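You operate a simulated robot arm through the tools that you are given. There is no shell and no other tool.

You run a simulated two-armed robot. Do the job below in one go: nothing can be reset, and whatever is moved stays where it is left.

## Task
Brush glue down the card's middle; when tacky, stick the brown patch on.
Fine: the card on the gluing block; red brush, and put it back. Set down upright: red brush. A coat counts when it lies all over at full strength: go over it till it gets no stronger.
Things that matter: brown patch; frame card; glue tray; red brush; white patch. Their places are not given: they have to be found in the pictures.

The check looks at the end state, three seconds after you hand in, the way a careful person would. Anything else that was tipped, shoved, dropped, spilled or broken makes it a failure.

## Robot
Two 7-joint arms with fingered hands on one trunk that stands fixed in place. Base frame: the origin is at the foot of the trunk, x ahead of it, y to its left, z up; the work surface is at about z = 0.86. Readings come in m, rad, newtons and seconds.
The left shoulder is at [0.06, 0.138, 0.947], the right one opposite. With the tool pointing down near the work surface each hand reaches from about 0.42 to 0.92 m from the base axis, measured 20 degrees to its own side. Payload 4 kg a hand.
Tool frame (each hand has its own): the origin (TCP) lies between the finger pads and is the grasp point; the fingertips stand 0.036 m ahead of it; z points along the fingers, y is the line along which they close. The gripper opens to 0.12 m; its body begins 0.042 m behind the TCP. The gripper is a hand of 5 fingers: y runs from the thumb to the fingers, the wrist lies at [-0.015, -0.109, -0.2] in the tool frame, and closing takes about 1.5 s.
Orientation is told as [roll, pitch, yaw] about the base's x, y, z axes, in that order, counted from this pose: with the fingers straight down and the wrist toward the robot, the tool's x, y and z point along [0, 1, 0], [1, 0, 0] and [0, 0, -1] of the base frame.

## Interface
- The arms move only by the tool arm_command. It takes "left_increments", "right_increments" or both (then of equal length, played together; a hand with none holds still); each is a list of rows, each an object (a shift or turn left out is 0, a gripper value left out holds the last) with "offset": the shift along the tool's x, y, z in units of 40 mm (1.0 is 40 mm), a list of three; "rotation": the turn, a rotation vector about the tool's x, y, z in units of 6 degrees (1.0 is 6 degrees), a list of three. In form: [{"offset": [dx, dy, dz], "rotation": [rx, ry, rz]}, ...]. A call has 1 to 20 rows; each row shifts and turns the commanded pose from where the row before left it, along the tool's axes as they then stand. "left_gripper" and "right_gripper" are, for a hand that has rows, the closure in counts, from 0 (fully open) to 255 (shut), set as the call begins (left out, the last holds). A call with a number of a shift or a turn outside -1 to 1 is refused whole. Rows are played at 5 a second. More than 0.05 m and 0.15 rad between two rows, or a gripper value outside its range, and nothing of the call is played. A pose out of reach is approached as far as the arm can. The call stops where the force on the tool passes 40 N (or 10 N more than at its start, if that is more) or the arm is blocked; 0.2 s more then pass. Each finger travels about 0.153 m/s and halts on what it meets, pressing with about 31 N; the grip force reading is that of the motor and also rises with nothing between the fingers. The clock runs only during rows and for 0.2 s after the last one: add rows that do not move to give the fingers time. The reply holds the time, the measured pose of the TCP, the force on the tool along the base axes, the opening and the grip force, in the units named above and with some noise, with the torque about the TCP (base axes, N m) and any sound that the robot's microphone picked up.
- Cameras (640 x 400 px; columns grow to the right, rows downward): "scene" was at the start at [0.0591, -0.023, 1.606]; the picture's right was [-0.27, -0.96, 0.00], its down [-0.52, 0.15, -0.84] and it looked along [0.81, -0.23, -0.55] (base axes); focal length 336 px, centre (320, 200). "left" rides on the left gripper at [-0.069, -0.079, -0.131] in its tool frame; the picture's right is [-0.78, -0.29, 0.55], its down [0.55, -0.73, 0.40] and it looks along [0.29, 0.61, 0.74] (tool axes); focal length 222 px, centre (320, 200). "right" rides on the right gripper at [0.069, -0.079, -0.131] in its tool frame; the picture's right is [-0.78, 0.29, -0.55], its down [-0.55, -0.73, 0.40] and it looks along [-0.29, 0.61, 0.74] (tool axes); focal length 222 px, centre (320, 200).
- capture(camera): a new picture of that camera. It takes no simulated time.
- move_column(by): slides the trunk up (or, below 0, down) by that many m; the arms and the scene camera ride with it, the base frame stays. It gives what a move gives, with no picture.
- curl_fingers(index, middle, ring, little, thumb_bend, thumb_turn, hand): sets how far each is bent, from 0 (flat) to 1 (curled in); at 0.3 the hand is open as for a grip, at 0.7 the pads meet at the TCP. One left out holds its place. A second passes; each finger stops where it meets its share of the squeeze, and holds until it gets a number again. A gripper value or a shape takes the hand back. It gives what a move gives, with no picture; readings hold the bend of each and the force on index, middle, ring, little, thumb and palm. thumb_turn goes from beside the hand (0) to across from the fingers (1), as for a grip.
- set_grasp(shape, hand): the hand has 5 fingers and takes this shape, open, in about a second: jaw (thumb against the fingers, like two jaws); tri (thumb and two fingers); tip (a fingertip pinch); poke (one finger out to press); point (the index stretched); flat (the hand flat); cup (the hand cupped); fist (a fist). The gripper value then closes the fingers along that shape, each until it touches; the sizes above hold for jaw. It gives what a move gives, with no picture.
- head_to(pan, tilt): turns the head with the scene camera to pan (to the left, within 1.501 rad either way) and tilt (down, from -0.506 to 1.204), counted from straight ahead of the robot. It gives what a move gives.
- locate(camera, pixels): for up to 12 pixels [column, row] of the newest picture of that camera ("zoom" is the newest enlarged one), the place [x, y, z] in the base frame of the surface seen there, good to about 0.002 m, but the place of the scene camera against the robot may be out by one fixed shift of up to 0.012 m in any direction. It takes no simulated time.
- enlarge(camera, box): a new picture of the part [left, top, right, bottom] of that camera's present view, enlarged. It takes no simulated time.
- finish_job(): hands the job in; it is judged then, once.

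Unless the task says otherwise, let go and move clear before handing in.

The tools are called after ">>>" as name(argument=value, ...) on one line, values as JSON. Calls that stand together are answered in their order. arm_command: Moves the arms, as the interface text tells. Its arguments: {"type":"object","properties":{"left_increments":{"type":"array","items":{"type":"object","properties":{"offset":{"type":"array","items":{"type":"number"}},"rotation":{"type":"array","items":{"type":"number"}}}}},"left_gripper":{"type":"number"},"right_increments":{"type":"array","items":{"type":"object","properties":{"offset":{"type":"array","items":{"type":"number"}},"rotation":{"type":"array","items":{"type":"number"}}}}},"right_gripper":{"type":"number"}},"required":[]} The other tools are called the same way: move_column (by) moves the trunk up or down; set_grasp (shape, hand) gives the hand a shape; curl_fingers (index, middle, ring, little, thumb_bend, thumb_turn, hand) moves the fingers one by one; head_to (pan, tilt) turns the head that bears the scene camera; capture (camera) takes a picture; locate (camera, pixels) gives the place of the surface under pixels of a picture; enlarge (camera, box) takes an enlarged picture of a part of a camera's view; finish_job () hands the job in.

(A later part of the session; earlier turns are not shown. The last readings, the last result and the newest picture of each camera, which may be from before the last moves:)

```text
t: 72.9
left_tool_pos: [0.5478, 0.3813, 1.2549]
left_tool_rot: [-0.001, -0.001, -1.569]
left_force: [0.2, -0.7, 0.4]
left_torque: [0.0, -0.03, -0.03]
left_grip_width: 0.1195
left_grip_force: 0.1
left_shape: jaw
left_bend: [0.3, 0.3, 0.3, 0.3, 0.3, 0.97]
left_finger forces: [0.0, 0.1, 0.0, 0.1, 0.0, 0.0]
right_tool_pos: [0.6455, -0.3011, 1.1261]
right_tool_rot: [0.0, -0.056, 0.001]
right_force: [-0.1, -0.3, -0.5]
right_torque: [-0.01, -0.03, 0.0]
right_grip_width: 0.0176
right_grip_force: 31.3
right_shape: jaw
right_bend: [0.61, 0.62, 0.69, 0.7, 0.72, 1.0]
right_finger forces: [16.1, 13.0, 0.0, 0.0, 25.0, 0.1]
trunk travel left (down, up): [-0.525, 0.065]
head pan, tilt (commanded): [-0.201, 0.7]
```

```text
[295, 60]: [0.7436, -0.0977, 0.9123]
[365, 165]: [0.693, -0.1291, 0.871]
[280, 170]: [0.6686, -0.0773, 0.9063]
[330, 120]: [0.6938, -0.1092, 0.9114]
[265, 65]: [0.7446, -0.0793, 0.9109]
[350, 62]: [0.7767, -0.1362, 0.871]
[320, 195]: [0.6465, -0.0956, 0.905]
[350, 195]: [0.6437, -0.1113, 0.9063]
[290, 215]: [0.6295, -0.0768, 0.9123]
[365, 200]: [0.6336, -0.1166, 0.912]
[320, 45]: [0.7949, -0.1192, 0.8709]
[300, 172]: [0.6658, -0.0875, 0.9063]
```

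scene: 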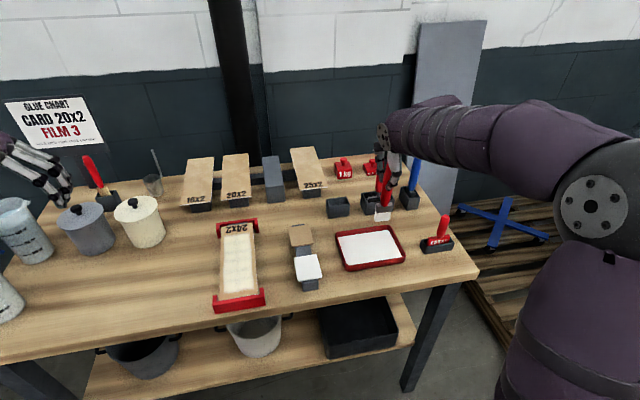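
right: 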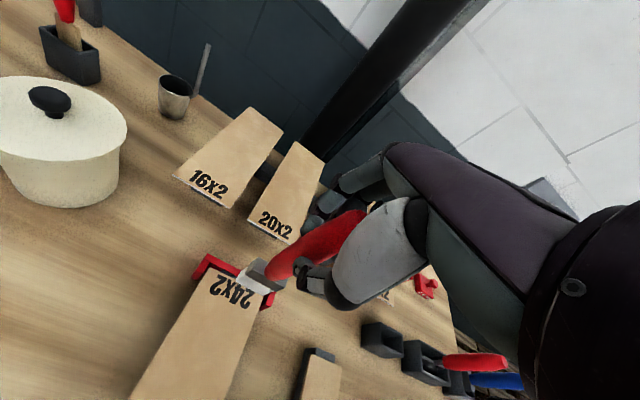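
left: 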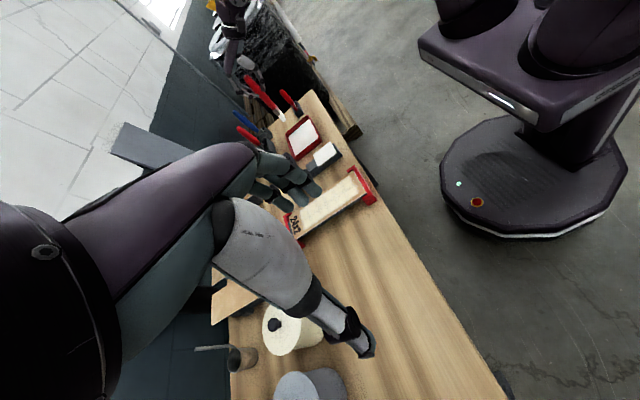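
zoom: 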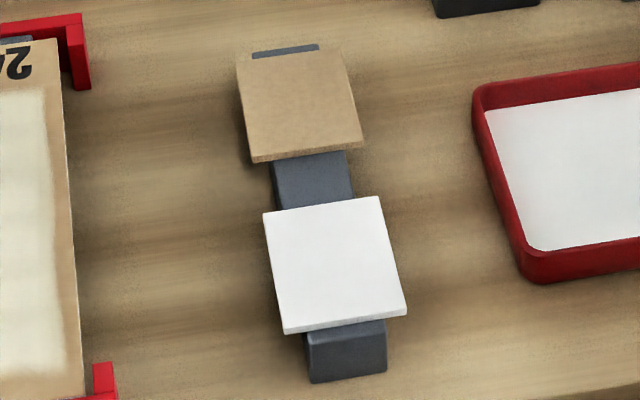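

The coat is even over the full rectangle. Patch: top z≈0.902, stand top ≈0.896, so ~5.5 mm thick with ~9 mm overhang each side. I'll bring the left hand toward above the patch (0.7095, −0.0966), first part of the way.

>>> arm_command(left_increments=[{"offset": [0.31, 0.92, 0.1]}, {"offset": [0.31, 0.92, 0.1]}, {"offset": [0.31, 0.92, 0.1]}, {"offset": [0.31, 0.92, 0.1]}, {"offset": [0.31, 0.92, 0.1]}, {"offset": [0.31, 0.92, 0.1]}, {"offset": [0.31, 0.92, 0.1]}, {"offset": [0.31, 0.92, 0.1]}, {"offset": [0.31, 0.92, 0.1]}, {"offset": [0.31, 0.92, 0.1]}, {}])

>>> capture(camera="scene")

>>> capture(camera="left")

```text
t: 75.3
left_tool_pos: [0.6729, 0.0141, 1.2148]
left_tool_rot: [0.0, 0.001, -1.571]
left_force: [0.2, -0.1, 0.9]
left_torque: [-0.05, 0.0, 0.01]
left_grip_width: 0.1201
left_grip_force: 0.0
left_shape: jaw
left_bend: [0.3, 0.3, 0.3, 0.3, 0.3, 0.97]
left_finger forces: [0.0, 0.1, 0.1, 0.1, 0.1, 0.0]
right_tool_pos: [0.6459, -0.2996, 1.1259]
right_tool_rot: [-0.001, -0.056, -0.001]
right_force: [0.5, 0.1, -0.3]
right_torque: [0.0, 0.0, -0.02]
right_grip_width: 0.018
right_grip_force: 30.7
right_shape: jaw
right_bend: [0.61, 0.62, 0.69, 0.7, 0.72, 1.0]
right_finger forces: [16.3, 13.1, 0.1, 0.0, 25.1, 0.0]
trunk travel left (down, up): [-0.525, 0.065]
head pan, tilt (commanded): [-0.201, 0.7]
```

```text
taken
```

scene: 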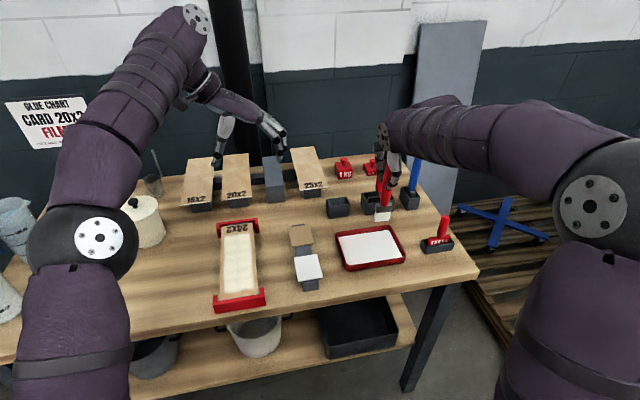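

```text
taken
```

left: 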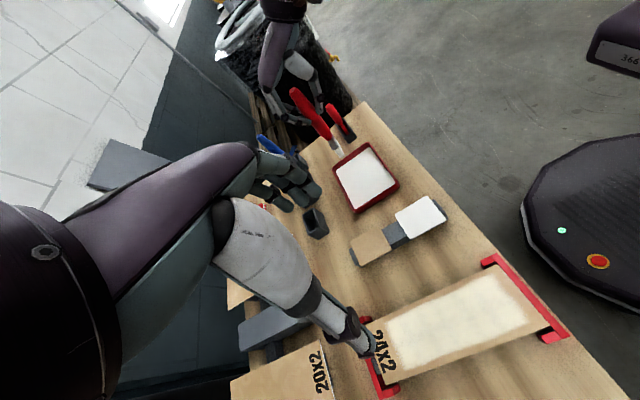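

The left camera now sees card, patches and tray directly. I'll locate patch corners (371,245 area) and the coat's corners.

>>> enlarge(camera="left", box=[320, 170, 580, 390])

>>> locate(camera="left", pixels=[[352, 246], [383, 231], [390, 251], [358, 264], [397, 208], [432, 197], [445, 219], [408, 238], [380, 322], [500, 272], [545, 318], [402, 372]])

```text
1.82 times, centred on (450, 280) of left
```

zoom: 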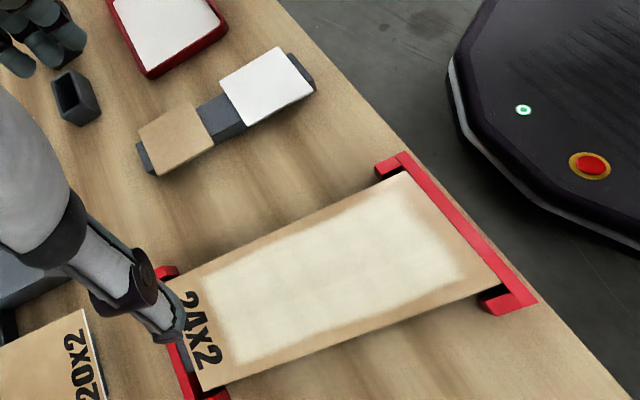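

```text
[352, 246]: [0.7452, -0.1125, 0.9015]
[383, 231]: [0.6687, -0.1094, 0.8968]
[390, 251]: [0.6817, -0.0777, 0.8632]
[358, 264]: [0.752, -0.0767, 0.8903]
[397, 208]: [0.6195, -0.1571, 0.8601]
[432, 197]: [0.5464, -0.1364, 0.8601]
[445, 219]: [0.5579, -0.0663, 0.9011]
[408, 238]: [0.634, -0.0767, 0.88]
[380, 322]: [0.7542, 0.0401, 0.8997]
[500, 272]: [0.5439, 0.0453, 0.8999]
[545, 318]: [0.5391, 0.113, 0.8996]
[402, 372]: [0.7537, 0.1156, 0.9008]
```

>>> enlarge(camera="left", box=[440, 230, 580, 350])

>>> locate(camera="zoom", pixels=[[200, 120], [245, 140], [290, 180], [325, 240], [345, 265], [195, 150], [260, 220], [100, 130], [200, 330], [215, 130], [270, 160], [310, 215]])

```text
3.33 times, centred on (510, 290) of left
```

zoom: 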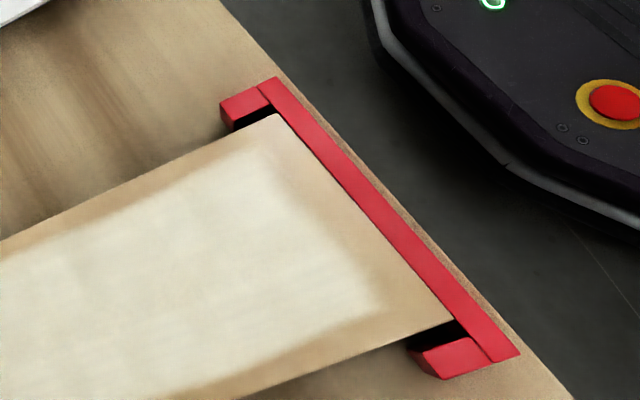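

```text
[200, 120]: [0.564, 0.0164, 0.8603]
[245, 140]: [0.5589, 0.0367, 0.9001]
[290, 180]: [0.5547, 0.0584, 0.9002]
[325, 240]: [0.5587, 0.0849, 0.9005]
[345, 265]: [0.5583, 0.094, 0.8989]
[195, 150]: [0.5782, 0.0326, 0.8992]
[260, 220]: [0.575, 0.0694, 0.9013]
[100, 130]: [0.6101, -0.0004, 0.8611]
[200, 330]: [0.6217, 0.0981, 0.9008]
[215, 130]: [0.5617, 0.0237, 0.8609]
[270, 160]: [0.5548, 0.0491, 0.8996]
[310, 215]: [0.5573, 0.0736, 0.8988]
```

The near end fades over ~15 mm while other borders look crisper; I'll compare near and far ends at high zoom before deciding whether to touch it up.

>>> enlarge(camera="left", box=[485, 245, 555, 325])

>>> enlarge(camera="left", box=[375, 290, 455, 380])

>>> enlarge(camera="scene", box=[215, 275, 265, 310])

```text
5.00 times, centred on (520, 285) of left
```

zoom: 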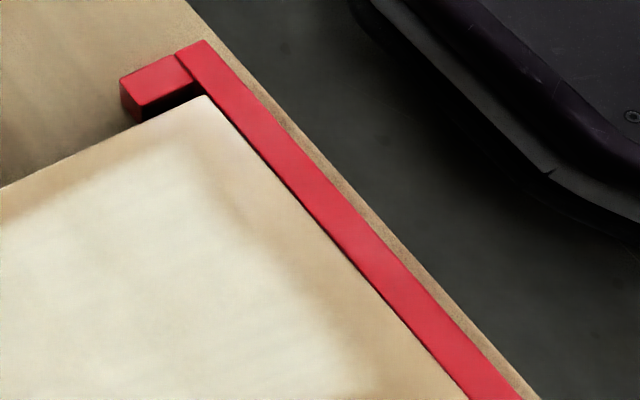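

```text
4.44 times, centred on (415, 335) of left
```

zoom: 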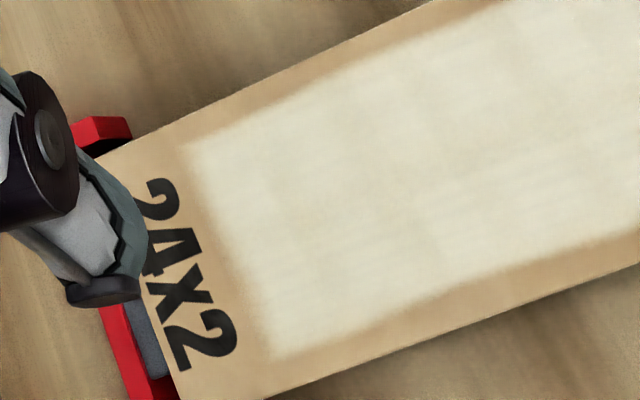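

```text
11.43 times, centred on (240, 292) of scene
```

zoom: 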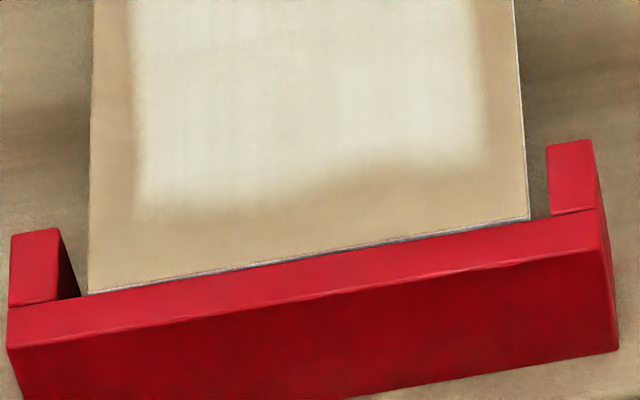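

The near-end row still fades more softly than the other borders, so I'll touch it up with the loaded brush before sticking anything. Left hand backs out while the right goes round the front of the patches to the near end.

>>> arm_command(left_increments=[{"offset": [-0.31, -0.92, -0.1]}, {"offset": [-0.31, -0.92, -0.1]}, {"offset": [-0.31, -0.92, -0.1]}, {"offset": [-0.31, -0.92, -0.1]}, {"offset": [-0.31, -0.92, -0.1]}, {"offset": [-0.31, -0.92, -0.1]}, {"offset": [-0.31, -0.92, -0.1]}, {"offset": [-0.31, -0.92, -0.1]}, {"offset": [-0.31, -0.92, -0.1]}, {"offset": [-0.31, -0.92, -0.1]}, {}, {}, {}], right_increments=[{"offset": [0.75, -0.624, -0.034]}, {"offset": [0.75, -0.624, -0.034]}, {"offset": [0.75, -0.624, -0.034]}, {"offset": [0.75, -0.624, -0.034]}, {"offset": [0.75, -0.624, -0.034]}, {"offset": [0.95, 0, 0]}, {"offset": [0.95, 0, 0]}, {"offset": [0.95, 0, 0]}, {"offset": [0.95, 0, 0]}, {"offset": [0.95, 0, 0]}, {"offset": [0.95, 0, 0]}, {"offset": [0, 0.6, 0.033]}, {}])

>>> enlarge(camera="right", box=[130, 100, 430, 350])

>>> locate(camera="zoom", pixels=[[290, 268], [310, 275], [300, 245], [330, 255], [360, 225], [400, 205], [440, 190], [280, 260]])

>>> capture(camera="scene")

```text
t: 78.1
left_tool_pos: [0.5478, 0.3817, 1.2542]
left_tool_rot: [0.0, -0.001, -1.571]
left_force: [-0.9, -0.8, 0.1]
left_torque: [-0.04, -0.02, -0.01]
left_grip_width: 0.1199
left_grip_force: 0.1
left_shape: jaw
left_bend: [0.3, 0.3, 0.3, 0.3, 0.3, 0.97]
left_finger forces: [0.1, 0.0, 0.0, 0.1, 0.1, 0.1]
right_tool_pos: [0.5444, 0.0773, 1.1248]
right_tool_rot: [0.0, -0.053, -0.002]
right_force: [0.0, 0.3, -0.8]
right_torque: [-0.03, 0.01, -0.01]
right_grip_width: 0.0179
right_grip_force: 30.5
right_shape: jaw
right_bend: [0.61, 0.62, 0.69, 0.7, 0.72, 1.0]
right_finger forces: [16.2, 13.5, 0.0, 0.1, 25.0, 0.1]
trunk travel left (down, up): [-0.525, 0.065]
head pan, tilt (commanded): [-0.201, 0.7]
```

```text
1.60 times, centred on (280, 225) of right
```

zoom: 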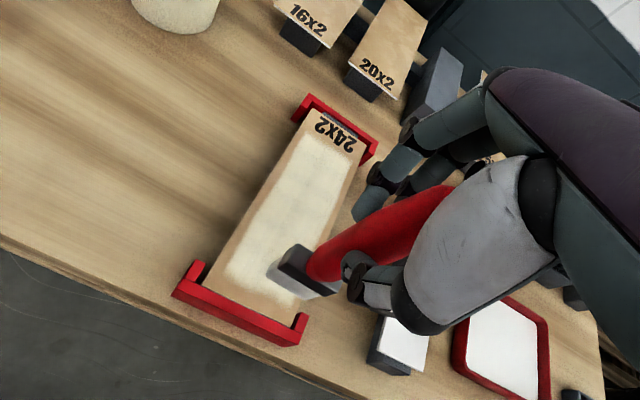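

```text
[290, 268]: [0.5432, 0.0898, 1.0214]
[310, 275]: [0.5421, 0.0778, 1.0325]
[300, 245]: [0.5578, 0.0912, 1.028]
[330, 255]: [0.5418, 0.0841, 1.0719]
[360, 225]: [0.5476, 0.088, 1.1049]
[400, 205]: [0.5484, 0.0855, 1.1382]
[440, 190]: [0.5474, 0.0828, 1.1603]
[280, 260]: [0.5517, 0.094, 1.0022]
```

```text
taken
```

scene: 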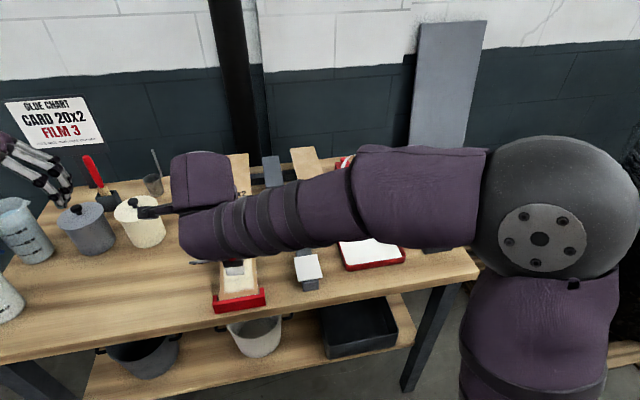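

The tips hang over the near end (x≈0.56). Lower to light contact there.

>>> arm_command(right_increments=[{"offset": [0, -0.024, 0.4325]}, {"offset": [0, -0.024, 0.4325]}, {"offset": [0, -0.024, 0.4325]}, {"offset": [0, -0.024, 0.44]}, {}])

>>> enlarge(camera="right", box=[130, 100, 430, 350])

```text
t: 79.3
left_tool_pos: [0.5487, 0.3815, 1.2542]
left_tool_rot: [0.003, -0.001, -1.57]
left_force: [0.8, 0.4, 0.1]
left_torque: [-0.01, 0.0, -0.01]
left_grip_width: 0.12
left_grip_force: 0.0
left_shape: jaw
left_bend: [0.3, 0.3, 0.3, 0.3, 0.3, 0.97]
left_finger forces: [0.1, 0.0, 0.1, 0.0, 0.1, 0.0]
right_tool_pos: [0.5432, 0.077, 1.0562]
right_tool_rot: [0.0, -0.055, 0.0]
right_force: [-0.3, 0.5, 0.1]
right_torque: [0.0, -0.01, -0.03]
right_grip_width: 0.0176
right_grip_force: 31.1
right_shape: jaw
right_bend: [0.61, 0.62, 0.69, 0.7, 0.72, 1.0]
right_finger forces: [16.3, 13.5, 0.1, 0.0, 24.9, 0.0]
trunk travel left (down, up): [-0.525, 0.065]
head pan, tilt (commanded): [-0.201, 0.7]
```

```text
1.60 times, centred on (280, 225) of right
```

zoom: 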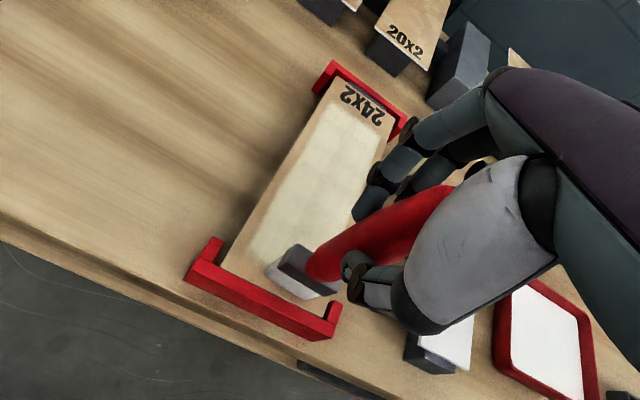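

>>> arm_command(right_increments=[{"offset": [0, -0.002, 0.035]}, {"offset": [0, -0.002, 0.03]}, {}])

>>> enlarge(camera="right", box=[200, 200, 360, 320])

>>> locate(camera="zoom", pixels=[[180, 235], [195, 265], [230, 300], [290, 270], [300, 310], [200, 210], [360, 200], [215, 230]])

```text
t: 80.1
left_tool_pos: [0.5488, 0.3822, 1.2547]
left_tool_rot: [0.0, 0.0, -1.57]
left_force: [0.8, 0.2, -0.2]
left_torque: [0.03, 0.01, -0.01]
left_grip_width: 0.1198
left_grip_force: 0.0
left_shape: jaw
left_bend: [0.3, 0.3, 0.3, 0.3, 0.3, 0.97]
left_finger forces: [0.1, 0.1, 0.1, 0.1, 0.1, 0.1]
right_tool_pos: [0.5436, 0.0782, 1.0541]
right_tool_rot: [-0.002, -0.056, 0.002]
right_force: [-0.1, 0.0, 2.2]
right_torque: [0.0, 0.01, 0.0]
right_grip_width: 0.0179
right_grip_force: 30.2
right_shape: jaw
right_bend: [0.61, 0.62, 0.69, 0.7, 0.72, 1.0]
right_finger forces: [16.5, 13.8, 0.0, 0.1, 25.2, 0.0]
trunk travel left (down, up): [-0.525, 0.065]
head pan, tilt (commanded): [-0.201, 0.7]
```

```text
3.33 times, centred on (280, 260) of right
```

zoom: 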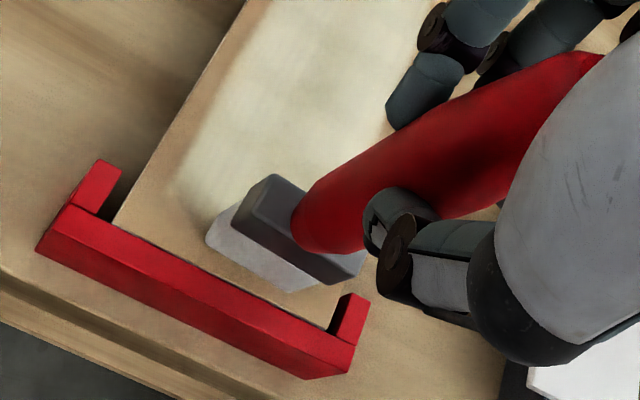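

```text
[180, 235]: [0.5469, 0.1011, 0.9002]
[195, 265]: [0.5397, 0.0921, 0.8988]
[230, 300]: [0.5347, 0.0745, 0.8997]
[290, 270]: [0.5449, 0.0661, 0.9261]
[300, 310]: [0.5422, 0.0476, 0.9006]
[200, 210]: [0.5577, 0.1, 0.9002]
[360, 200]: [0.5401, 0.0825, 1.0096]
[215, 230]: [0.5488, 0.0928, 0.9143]
```

Contact 2.2 N with bristles over x≈0.547–0.563. I'll scrub the near end: short push/pull strokes at centre, +12 mm, and −12 mm.

>>> arm_command(right_increments=[{"offset": [0, 0.3993, 0.024]}, {"offset": [0, 0.3993, 0.022]}, {"offset": [0, -0.3993, -0.022]}, {"offset": [0, -0.3993, -0.022]}, {"offset": [0.3, 0, 0]}, {"offset": [0, 0.3993, 0.022]}, {"offset": [0, 0.3993, 0.022]}, {"offset": [0, -0.3993, -0.022]}, {"offset": [0, -0.3993, -0.022]}, {"offset": [-0.3, 0, 0]}, {"offset": [-0.3, 0, 0]}, {"offset": [0, 0.3993, 0.022]}, {"offset": [0, 0.3993, 0.022]}, {"offset": [0, -0.3993, -0.022]}, {"offset": [0, -0.3993, -0.022]}, {}])

>>> enlarge(camera="right", box=[200, 200, 360, 320])

```text
t: 83.5
left_tool_pos: [0.5493, 0.3812, 1.2552]
left_tool_rot: [-0.003, -0.001, -1.571]
left_force: [-1.0, -0.2, 0.1]
left_torque: [0.0, 0.01, -0.01]
left_grip_width: 0.1197
left_grip_force: 0.1
left_shape: jaw
left_bend: [0.3, 0.3, 0.3, 0.3, 0.3, 0.97]
left_finger forces: [0.1, 0.0, 0.1, 0.1, 0.0, 0.0]
right_tool_pos: [0.5443, 0.0673, 1.0547]
right_tool_rot: [0.001, -0.057, 0.0]
right_force: [1.6, 1.7, 11.7]
right_torque: [0.12, -0.39, 0.03]
right_grip_width: 0.0186
right_grip_force: 31.4
right_shape: jaw
right_bend: [0.72, 0.61, 0.69, 0.7, 0.73, 1.0]
right_finger forces: [20.0, 14.4, 0.0, 0.0, 27.1, 0.0]
trunk travel left (down, up): [-0.525, 0.065]
head pan, tilt (commanded): [-0.201, 0.7]
```

```text
3.33 times, centred on (280, 260) of right
```

zoom: 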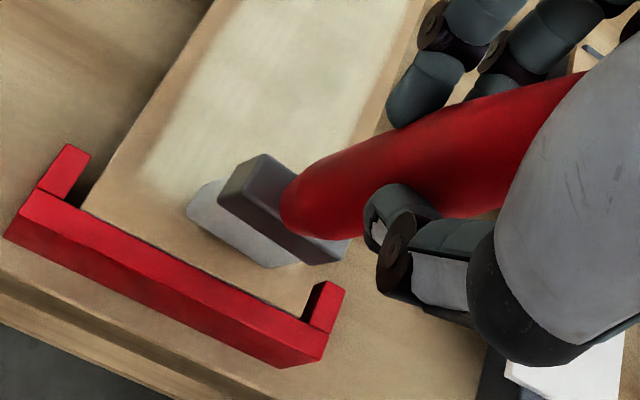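

Pressure rose to 12 N, so lift off now and inspect the near end.

>>> arm_command(right_increments=[{"offset": [0, 0.02, -0.4]}, {"offset": [0, 0.04, -0.7]}, {"offset": [0, 0.04, -0.7]}, {}])

>>> enlarge(camera="right", box=[130, 100, 430, 350])

>>> enlarge(camera="right", box=[200, 200, 360, 320])

```text
t: 84.5
left_tool_pos: [0.5488, 0.3822, 1.2549]
left_tool_rot: [0.0, 0.0, -1.57]
left_force: [0.8, -1.2, -0.1]
left_torque: [0.01, 0.01, 0.01]
left_grip_width: 0.1197
left_grip_force: 0.1
left_shape: jaw
left_bend: [0.3, 0.3, 0.3, 0.3, 0.3, 0.97]
left_finger forces: [0.0, 0.0, 0.0, 0.1, 0.0, 0.1]
right_tool_pos: [0.5452, 0.0667, 1.1271]
right_tool_rot: [0.0, -0.055, 0.0]
right_force: [0.2, -0.3, -0.5]
right_torque: [-0.02, 0.02, -0.01]
right_grip_width: 0.0177
right_grip_force: 30.8
right_shape: jaw
right_bend: [0.61, 0.61, 0.69, 0.7, 0.73, 1.0]
right_finger forces: [16.3, 14.0, 0.0, 0.1, 25.4, 0.0]
trunk travel left (down, up): [-0.525, 0.065]
head pan, tilt (commanded): [-0.201, 0.7]
```

```text
1.60 times, centred on (280, 225) of right
```

zoom: 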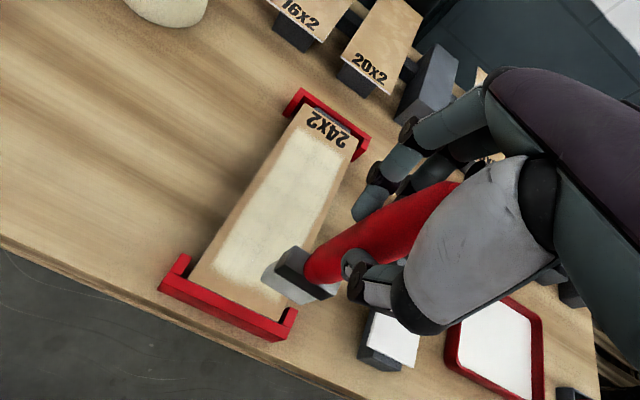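

```text
3.33 times, centred on (280, 260) of right
```

zoom: 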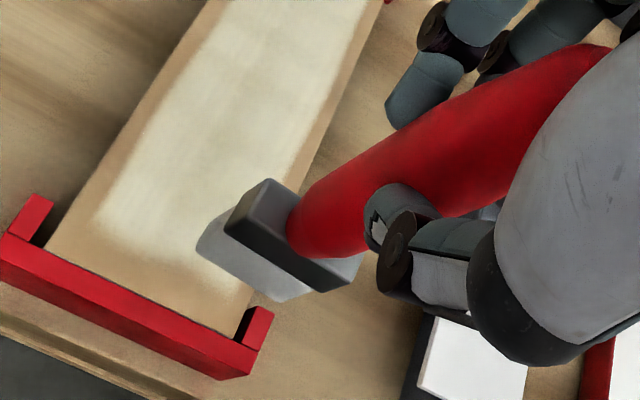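

The near end is now crisp and fully cream; tack is not reset. Now the right hand returns over the tray by the front route while the left hand, with a short delay, moves over the brown patch.

>>> arm_command(right_increments=[{"offset": [-0.5, -0.5, -0.03]}, {"offset": [-0.95, 0, 0]}, {"offset": [-0.95, 0, 0]}, {"offset": [-0.95, 0, 0]}, {"offset": [-0.95, 0, 0]}, {"offset": [-0.95, 0, 0]}, {"offset": [-0.75, 0.624, 0.034]}, {"offset": [-0.75, 0.624, 0.034]}, {"offset": [-0.75, 0.624, 0.034]}, {"offset": [-0.75, 0.624, 0.034]}, {"offset": [-0.75, 0.624, 0.034]}, {"offset": [-0.5, 0, 0]}, {}, {}, {}, {}, {}, {}], left_increments=[{}, {}, {}, {}, {"offset": [0.309, 0.92, 0.1]}, {"offset": [0.309, 0.92, 0.1]}, {"offset": [0.309, 0.92, 0.1]}, {"offset": [0.309, 0.92, 0.1]}, {"offset": [0.309, 0.92, 0.1]}, {"offset": [0.309, 0.92, 0.1]}, {"offset": [0.309, 0.92, 0.1]}, {"offset": [0.309, 0.92, 0.1]}, {"offset": [0.309, 0.92, 0.1]}, {"offset": [0.309, 0.92, 0.1]}, {"offset": [0.309, 0.92, 0.1]}, {"offset": [0.309, 0.92, 0.1]}, {"offset": [0.309, 0.92, 0.1]}, {}])

>>> capture(camera="scene")

>>> capture(camera="left")

```text
t: 88.3
left_tool_pos: [0.6882, -0.0697, 1.1953]
left_tool_rot: [-0.001, 0.001, -1.57]
left_force: [0.9, -0.6, 0.1]
left_torque: [0.02, 0.0, 0.0]
left_grip_width: 0.12
left_grip_force: 0.0
left_shape: jaw
left_bend: [0.3, 0.3, 0.3, 0.3, 0.3, 0.97]
left_finger forces: [0.0, 0.0, 0.0, 0.0, 0.0, 0.0]
left hand out of reach, approached as far as the arm can: row 15, 16, 17
right_tool_pos: [0.6504, -0.313, 1.1249]
right_tool_rot: [0.0, -0.055, 0.0]
right_force: [0.1, 1.0, -1.0]
right_torque: [0.0, 0.01, 0.01]
right_grip_width: 0.0182
right_grip_force: 31.1
right_shape: jaw
right_bend: [0.61, 0.61, 0.69, 0.7, 0.73, 1.0]
right_finger forces: [16.4, 14.1, 0.0, 0.0, 25.1, 0.0]
trunk travel left (down, up): [-0.525, 0.065]
head pan, tilt (commanded): [-0.201, 0.7]
```

```text
taken
```

scene: 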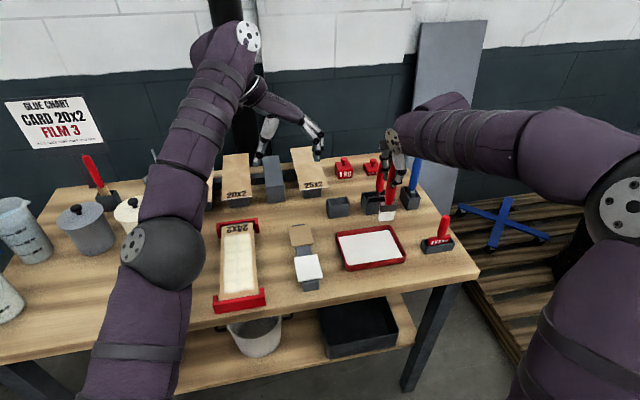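

```text
taken
```

left: 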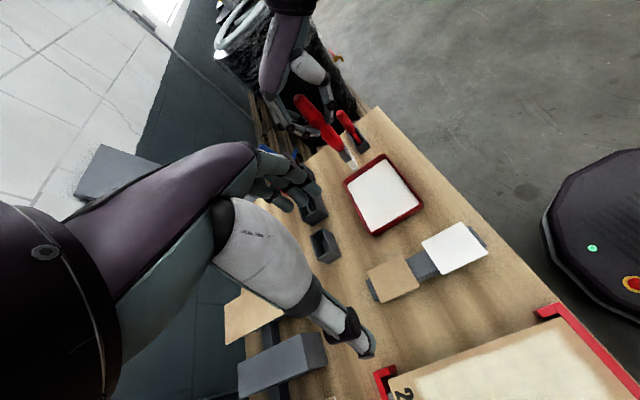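

The left hand hit a reach limit at (0.688, −0.070, 1.195). I'll lower it to z≈1.05, then complete the horizontal shift.

>>> arm_command(left_increments=[{"offset": [0, 0, 0.9]}, {"offset": [0, 0, 0.9]}, {"offset": [0, 0, 0.9]}, {"offset": [0, 0, 0.9]}, {"offset": [0.27, 0.34, 0]}, {"offset": [0.27, 0.34, 0]}, {}])

>>> capture(camera="left")

>>> capture(camera="scene")

```text
t: 89.9
left_tool_pos: [0.7086, -0.0973, 1.0516]
left_tool_rot: [-0.001, 0.0, -1.571]
left_force: [1.5, 0.2, 0.6]
left_torque: [-0.01, 0.0, -0.03]
left_grip_width: 0.12
left_grip_force: 0.0
left_shape: jaw
left_bend: [0.3, 0.3, 0.3, 0.3, 0.3, 0.97]
left_finger forces: [0.0, 0.1, 0.1, 0.1, 0.0, 0.1]
right_tool_pos: [0.6499, -0.3132, 1.1251]
right_tool_rot: [0.001, -0.054, 0.0]
right_force: [0.5, 0.5, -0.7]
right_torque: [0.01, -0.03, 0.02]
right_grip_width: 0.0179
right_grip_force: 31.1
right_shape: jaw
right_bend: [0.61, 0.61, 0.69, 0.7, 0.73, 1.0]
right_finger forces: [16.4, 14.1, 0.0, 0.1, 25.1, 0.0]
trunk travel left (down, up): [-0.525, 0.065]
head pan, tilt (commanded): [-0.201, 0.7]
```

```text
taken
```

left: 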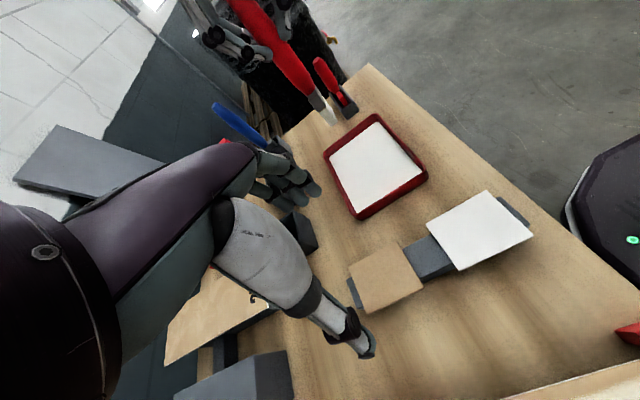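

```text
taken
```

scene: 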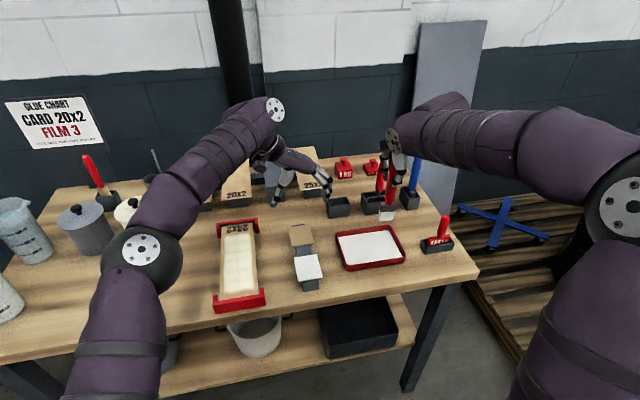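

Now at (0.709, −0.097, 1.052). I'll re-measure the brown patch corners from this close view.

>>> enlarge(camera="left", box=[320, 220, 480, 340])

>>> locate(camera="left", pixels=[[353, 268], [399, 247], [419, 288], [366, 310], [385, 280], [440, 258], [352, 290]])

```text
3.33 times, centred on (400, 280) of left
```

zoom: 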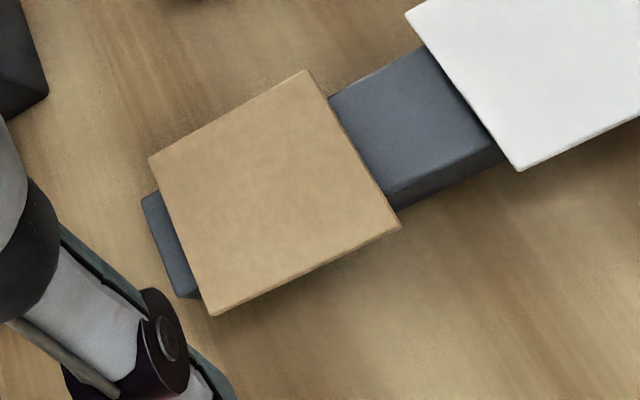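

```text
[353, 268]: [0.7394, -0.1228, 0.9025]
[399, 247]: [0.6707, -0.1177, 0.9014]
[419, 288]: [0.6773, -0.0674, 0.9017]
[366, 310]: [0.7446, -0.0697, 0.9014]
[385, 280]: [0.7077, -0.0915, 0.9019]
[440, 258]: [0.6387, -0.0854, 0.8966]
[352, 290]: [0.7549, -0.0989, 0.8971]
```

>>> locate(camera="zoom", pixels=[[156, 162], [303, 77], [393, 222], [214, 308], [390, 200], [330, 102], [145, 200], [185, 290], [175, 230]])

```text
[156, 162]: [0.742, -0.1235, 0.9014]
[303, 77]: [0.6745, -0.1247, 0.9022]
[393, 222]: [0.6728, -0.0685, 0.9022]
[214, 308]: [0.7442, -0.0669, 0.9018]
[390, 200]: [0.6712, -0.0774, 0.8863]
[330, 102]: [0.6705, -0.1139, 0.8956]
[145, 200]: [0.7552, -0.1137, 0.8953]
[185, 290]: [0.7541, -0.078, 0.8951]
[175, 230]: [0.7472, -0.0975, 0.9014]
```

Patch centre (0.7088, −0.096), 57 mm wide, top z 0.902, stand top 0.8955. I'll part-close the left hand to ~90 mm and lower to TCP z≈0.924 so the fingertips reach ~8 mm below the overhanging edges.

>>> arm_command(left_gripper=60, left_increments=[{"offset": [0, -0.03, 0.6]}, {"offset": [0, 0, 0.6]}, {"offset": [0, 0, 0.6]}, {"offset": [0, 0, 0.6]}, {"offset": [0, 0, 0.4]}, {}, {}])

>>> capture(camera="left")

>>> enlarge(camera="scene", box=[260, 150, 380, 290])

```text
t: 91.5
left_tool_pos: [0.708, -0.096, 0.9402]
left_tool_rot: [0.0, 0.0, -1.569]
left_force: [-0.1, 0.1, 0.3]
left_torque: [0.0, -0.02, 0.02]
left_grip_width: 0.0923
left_grip_force: 0.1
left_shape: jaw
left_bend: [0.33, 0.36, 0.35, 0.54, 0.39, 0.99]
left_finger forces: [0.1, 0.0, 0.0, 0.0, 0.1, 0.1]
right_tool_pos: [0.6506, -0.3138, 1.1246]
right_tool_rot: [-0.001, -0.055, -0.003]
right_force: [-0.1, 0.0, 0.0]
right_torque: [-0.02, 0.03, 0.0]
right_grip_width: 0.0178
right_grip_force: 30.8
right_shape: jaw
right_bend: [0.61, 0.61, 0.69, 0.7, 0.73, 1.0]
right_finger forces: [16.5, 14.1, 0.0, 0.0, 25.2, 0.1]
trunk travel left (down, up): [-0.525, 0.065]
head pan, tilt (commanded): [-0.201, 0.7]
```

```text
taken
```

left: 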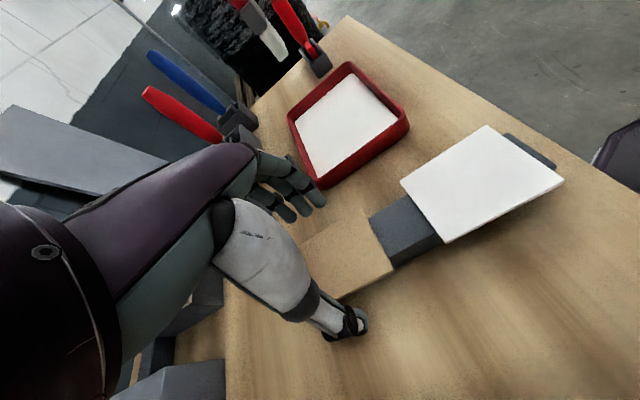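

```text
2.86 times, centred on (320, 220) of scene
```

zoom: 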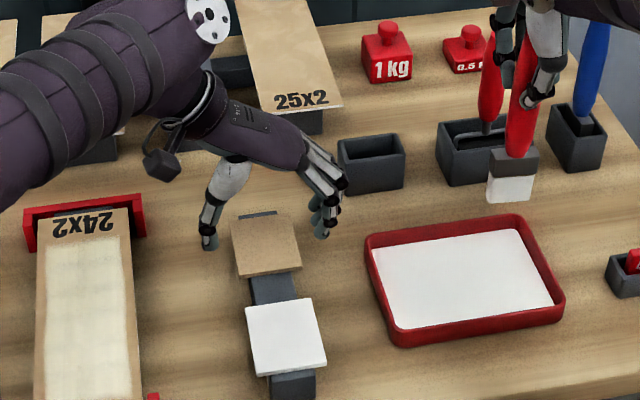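

Thumb (208,240) and fingers (325,230) straddle the brown patch cleanly. Lower the last 16 mm and then close onto it.

>>> arm_command(left_increments=[{"offset": [0, 0, 0.2]}, {"offset": [0, 0, 0.2]}, {}, {}])

>>> enlarge(camera="left", box=[230, 160, 430, 350])

>>> locate(camera="zoom", pixels=[[330, 100], [430, 340], [300, 90], [410, 320]])

```text
t: 92.5
left_tool_pos: [0.708, -0.0959, 0.9238]
left_tool_rot: [0.001, 0.001, -1.571]
left_force: [-0.2, 0.5, 0.2]
left_torque: [-0.01, -0.01, 0.03]
left_grip_width: 0.0923
left_grip_force: 0.0
left_shape: jaw
left_bend: [0.33, 0.36, 0.35, 0.54, 0.39, 0.99]
left_finger forces: [0.1, 0.0, 0.0, 0.0, 0.0, 0.0]
right_tool_pos: [0.65, -0.3144, 1.1249]
right_tool_rot: [0.0, -0.052, 0.001]
right_force: [-0.2, -0.2, -0.8]
right_torque: [0.02, 0.0, 0.0]
right_grip_width: 0.0178
right_grip_force: 31.0
right_shape: jaw
right_bend: [0.61, 0.61, 0.69, 0.7, 0.73, 1.0]
right_finger forces: [16.4, 14.1, 0.0, 0.0, 25.2, 0.0]
trunk travel left (down, up): [-0.525, 0.065]
head pan, tilt (commanded): [-0.201, 0.7]
```

```text
2.11 times, centred on (330, 255) of left
```

zoom: 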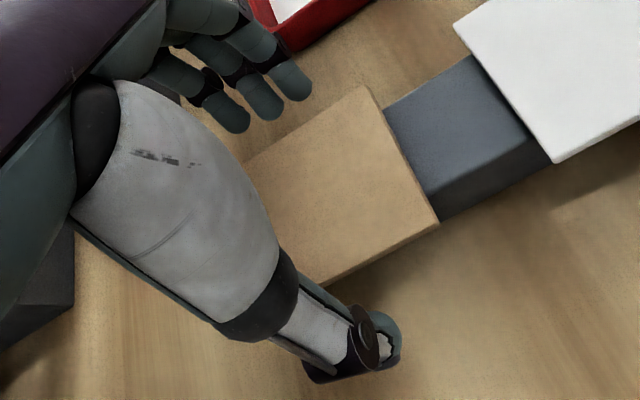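

```text
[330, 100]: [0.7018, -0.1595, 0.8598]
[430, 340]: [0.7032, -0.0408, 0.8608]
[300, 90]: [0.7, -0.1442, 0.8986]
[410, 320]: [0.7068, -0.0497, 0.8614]
```

Finger ends sit at about z 0.894–0.899, right at the patch's level, so I'll go 7 mm lower for a fuller pad contact, then close.

>>> arm_command(left_increments=[{"offset": [0.02, 0, 0.175]}, {}, {}])

>>> arm_command(left_gripper=200, left_increments=[{}, {}, {}, {}, {}, {}, {}])

>>> enlarge(camera="left", box=[230, 160, 430, 350])

>>> enlarge(camera="scene", box=[260, 150, 380, 290])

```text
t: 93.3
left_tool_pos: [0.7097, -0.0965, 0.9168]
left_tool_rot: [-0.001, -0.001, -1.571]
left_force: [-1.1, -0.1, 0.6]
left_torque: [-0.01, 0.01, 0.02]
left_grip_width: 0.0921
left_grip_force: 0.1
left_shape: jaw
left_bend: [0.33, 0.36, 0.35, 0.54, 0.39, 0.99]
left_finger forces: [0.0, 0.0, 0.1, 0.0, 0.0, 0.0]
right_tool_pos: [0.6504, -0.315, 1.1267]
right_tool_rot: [0.0, -0.054, 0.001]
right_force: [0.4, 0.8, -1.3]
right_torque: [0.04, 0.01, 0.03]
right_grip_width: 0.018
right_grip_force: 31.0
right_shape: jaw
right_bend: [0.61, 0.61, 0.69, 0.7, 0.73, 1.0]
right_finger forces: [16.3, 14.1, 0.1, 0.1, 25.1, 0.0]
trunk travel left (down, up): [-0.525, 0.065]
head pan, tilt (commanded): [-0.201, 0.7]
```

```text
t: 94.9
left_tool_pos: [0.7087, -0.098, 0.9153]
left_tool_rot: [0.001, -0.001, -1.572]
left_force: [-0.2, -7.4, -1.0]
left_torque: [-0.2, -0.03, -0.18]
left_grip_width: 0.0377
left_grip_force: 31.1
left_shape: jaw
left_bend: [0.52, 0.57, 0.56, 0.7, 0.67, 1.0]
left_finger forces: [18.1, 8.5, 4.3, 2.0, 27.5, 0.0]
right_tool_pos: [0.6487, -0.3144, 1.1254]
right_tool_rot: [0.001, -0.054, 0.0]
right_force: [-0.3, -0.1, -0.2]
right_torque: [-0.04, 0.0, -0.01]
right_grip_width: 0.0182
right_grip_force: 31.0
right_shape: jaw
right_bend: [0.61, 0.61, 0.69, 0.7, 0.73, 1.0]
right_finger forces: [16.4, 14.1, 0.0, 0.0, 25.2, 0.0]
trunk travel left (down, up): [-0.525, 0.065]
head pan, tilt (commanded): [-0.201, 0.7]
```

```text
2.11 times, centred on (330, 255) of left
```

zoom: 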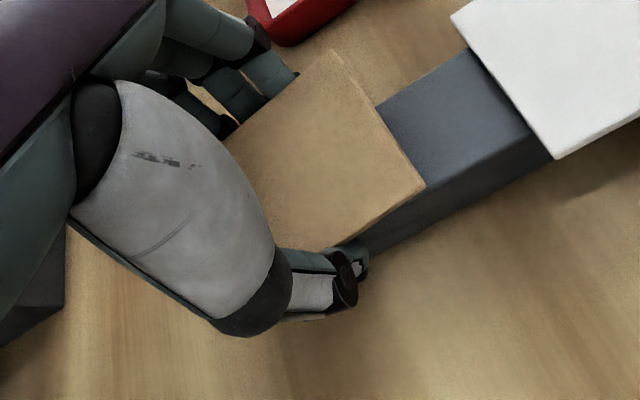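

```text
2.86 times, centred on (320, 220) of scene
```

zoom: 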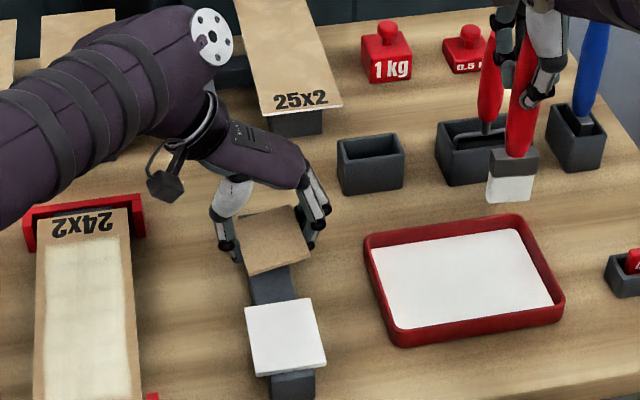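

The patch has shifted and turned a little in the squeeze (fingers uneven, side force −7 N). I'll look closely before lifting.

>>> enlarge(camera="scene", box=[285, 205, 345, 265])

>>> locate(camera="zoom", pixels=[[195, 110], [395, 90], [225, 285], [420, 240], [300, 180], [150, 220], [215, 110]])

>>> enlarge(camera="left", box=[280, 160, 380, 310])

>>> locate(camera="zoom", pixels=[[345, 70], [460, 250], [330, 180], [260, 320], [370, 320], [440, 270], [200, 250]])

```text
6.67 times, centred on (315, 235) of scene
```

zoom: 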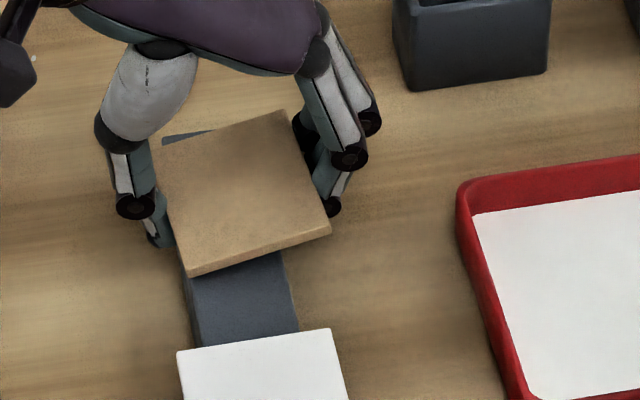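

```text
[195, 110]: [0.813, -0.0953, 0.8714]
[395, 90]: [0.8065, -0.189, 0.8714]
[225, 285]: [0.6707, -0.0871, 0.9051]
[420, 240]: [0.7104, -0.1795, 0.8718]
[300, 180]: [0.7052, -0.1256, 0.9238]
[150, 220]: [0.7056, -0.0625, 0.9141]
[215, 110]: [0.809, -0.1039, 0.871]
```

```text
2.67 times, centred on (330, 235) of left
```

zoom: 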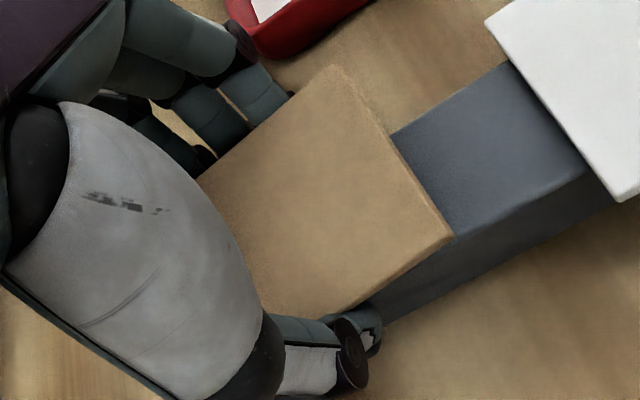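

```text
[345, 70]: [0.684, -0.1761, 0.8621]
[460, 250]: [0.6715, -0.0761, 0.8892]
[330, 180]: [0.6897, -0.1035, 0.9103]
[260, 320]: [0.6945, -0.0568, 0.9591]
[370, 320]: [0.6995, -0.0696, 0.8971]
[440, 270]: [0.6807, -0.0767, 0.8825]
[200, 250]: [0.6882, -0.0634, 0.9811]
```

The patch's finger side has been scooped up about 12 mm: the finger ends slope inward under it. This is a poor hold, so I'll open gently to let it settle back on the stand and then regrip higher, with just the tips at the edge level.

>>> arm_command(left_gripper=110, left_increments=[{}, {}, {}])

>>> arm_command(left_gripper=60, left_increments=[{}, {}, {}])

>>> enlarge(camera="scene", box=[285, 205, 345, 265])

>>> enlarge(camera="left", box=[280, 160, 380, 310])

```text
t: 95.7
left_tool_pos: [0.7094, -0.0961, 0.9164]
left_tool_rot: [-0.001, 0.0, -1.57]
left_force: [-0.3, -0.2, -0.1]
left_torque: [0.03, -0.04, 0.01]
left_grip_width: 0.0681
left_grip_force: 0.1
left_shape: jaw
left_bend: [0.39, 0.43, 0.41, 0.66, 0.5, 1.0]
left_finger forces: [0.0, 0.0, 0.1, 0.1, 0.0, 0.0]
right_tool_pos: [0.65, -0.3126, 1.1261]
right_tool_rot: [0.0, -0.055, -0.001]
right_force: [-0.1, -0.2, -1.2]
right_torque: [-0.02, 0.01, -0.02]
right_grip_width: 0.018
right_grip_force: 30.9
right_shape: jaw
right_bend: [0.61, 0.61, 0.69, 0.7, 0.73, 1.0]
right_finger forces: [16.4, 14.1, 0.0, 0.0, 25.2, 0.0]
trunk travel left (down, up): [-0.525, 0.065]
head pan, tilt (commanded): [-0.201, 0.7]
```

```text
t: 96.5
left_tool_pos: [0.7092, -0.0963, 0.9169]
left_tool_rot: [0.0, 0.0, -1.571]
left_force: [0.0, -0.3, 0.5]
left_torque: [-0.01, -0.01, 0.03]
left_grip_width: 0.0914
left_grip_force: 0.0
left_shape: jaw
left_bend: [0.33, 0.36, 0.35, 0.54, 0.39, 0.99]
left_finger forces: [0.0, 0.1, 0.0, 0.0, 0.0, 0.0]
right_tool_pos: [0.6499, -0.3129, 1.1251]
right_tool_rot: [0.0, -0.054, 0.001]
right_force: [0.1, 0.0, -0.9]
right_torque: [0.0, 0.01, -0.02]
right_grip_width: 0.0178
right_grip_force: 30.5
right_shape: jaw
right_bend: [0.61, 0.61, 0.69, 0.7, 0.73, 1.0]
right_finger forces: [16.3, 14.1, 0.0, 0.1, 25.2, 0.1]
trunk travel left (down, up): [-0.525, 0.065]
head pan, tilt (commanded): [-0.201, 0.7]
```

```text
6.67 times, centred on (315, 235) of scene
```

zoom: 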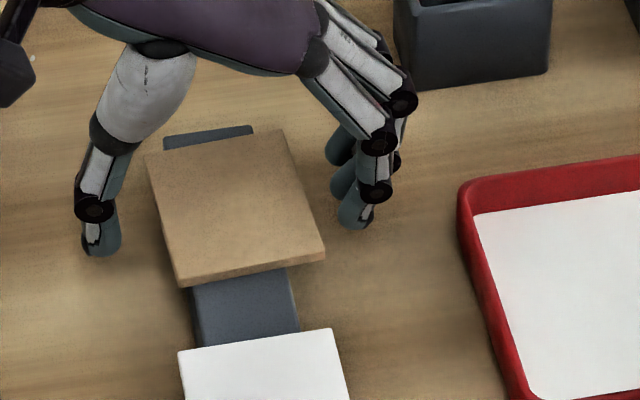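

```text
2.67 times, centred on (330, 235) of left
```

zoom: 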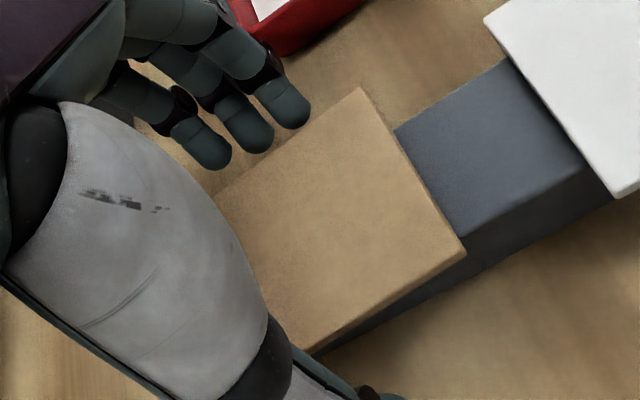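

The patch settled flat again, slightly shifted and turned. I'll measure its corners anew (left-zoom (360,90), (463,250), and the scene view for the rest).

>>> locate(camera="zoom", pixels=[[358, 95], [458, 250], [305, 345], [225, 200], [340, 200], [410, 280], [300, 130], [400, 130], [460, 238]])

>>> enlarge(camera="scene", box=[285, 205, 345, 285])

```text
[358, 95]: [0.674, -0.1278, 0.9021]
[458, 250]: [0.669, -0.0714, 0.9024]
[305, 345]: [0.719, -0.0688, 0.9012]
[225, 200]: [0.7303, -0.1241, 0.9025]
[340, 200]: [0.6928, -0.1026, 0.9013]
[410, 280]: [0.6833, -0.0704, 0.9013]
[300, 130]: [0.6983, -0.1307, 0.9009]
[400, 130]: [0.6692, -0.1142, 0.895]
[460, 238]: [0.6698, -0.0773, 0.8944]
```

```text
5.00 times, centred on (315, 245) of scene
```

zoom: 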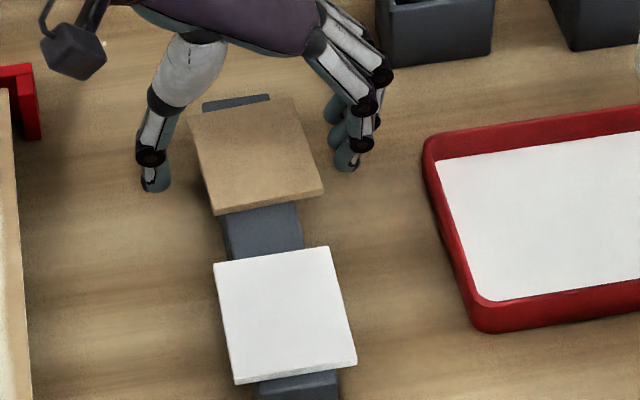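

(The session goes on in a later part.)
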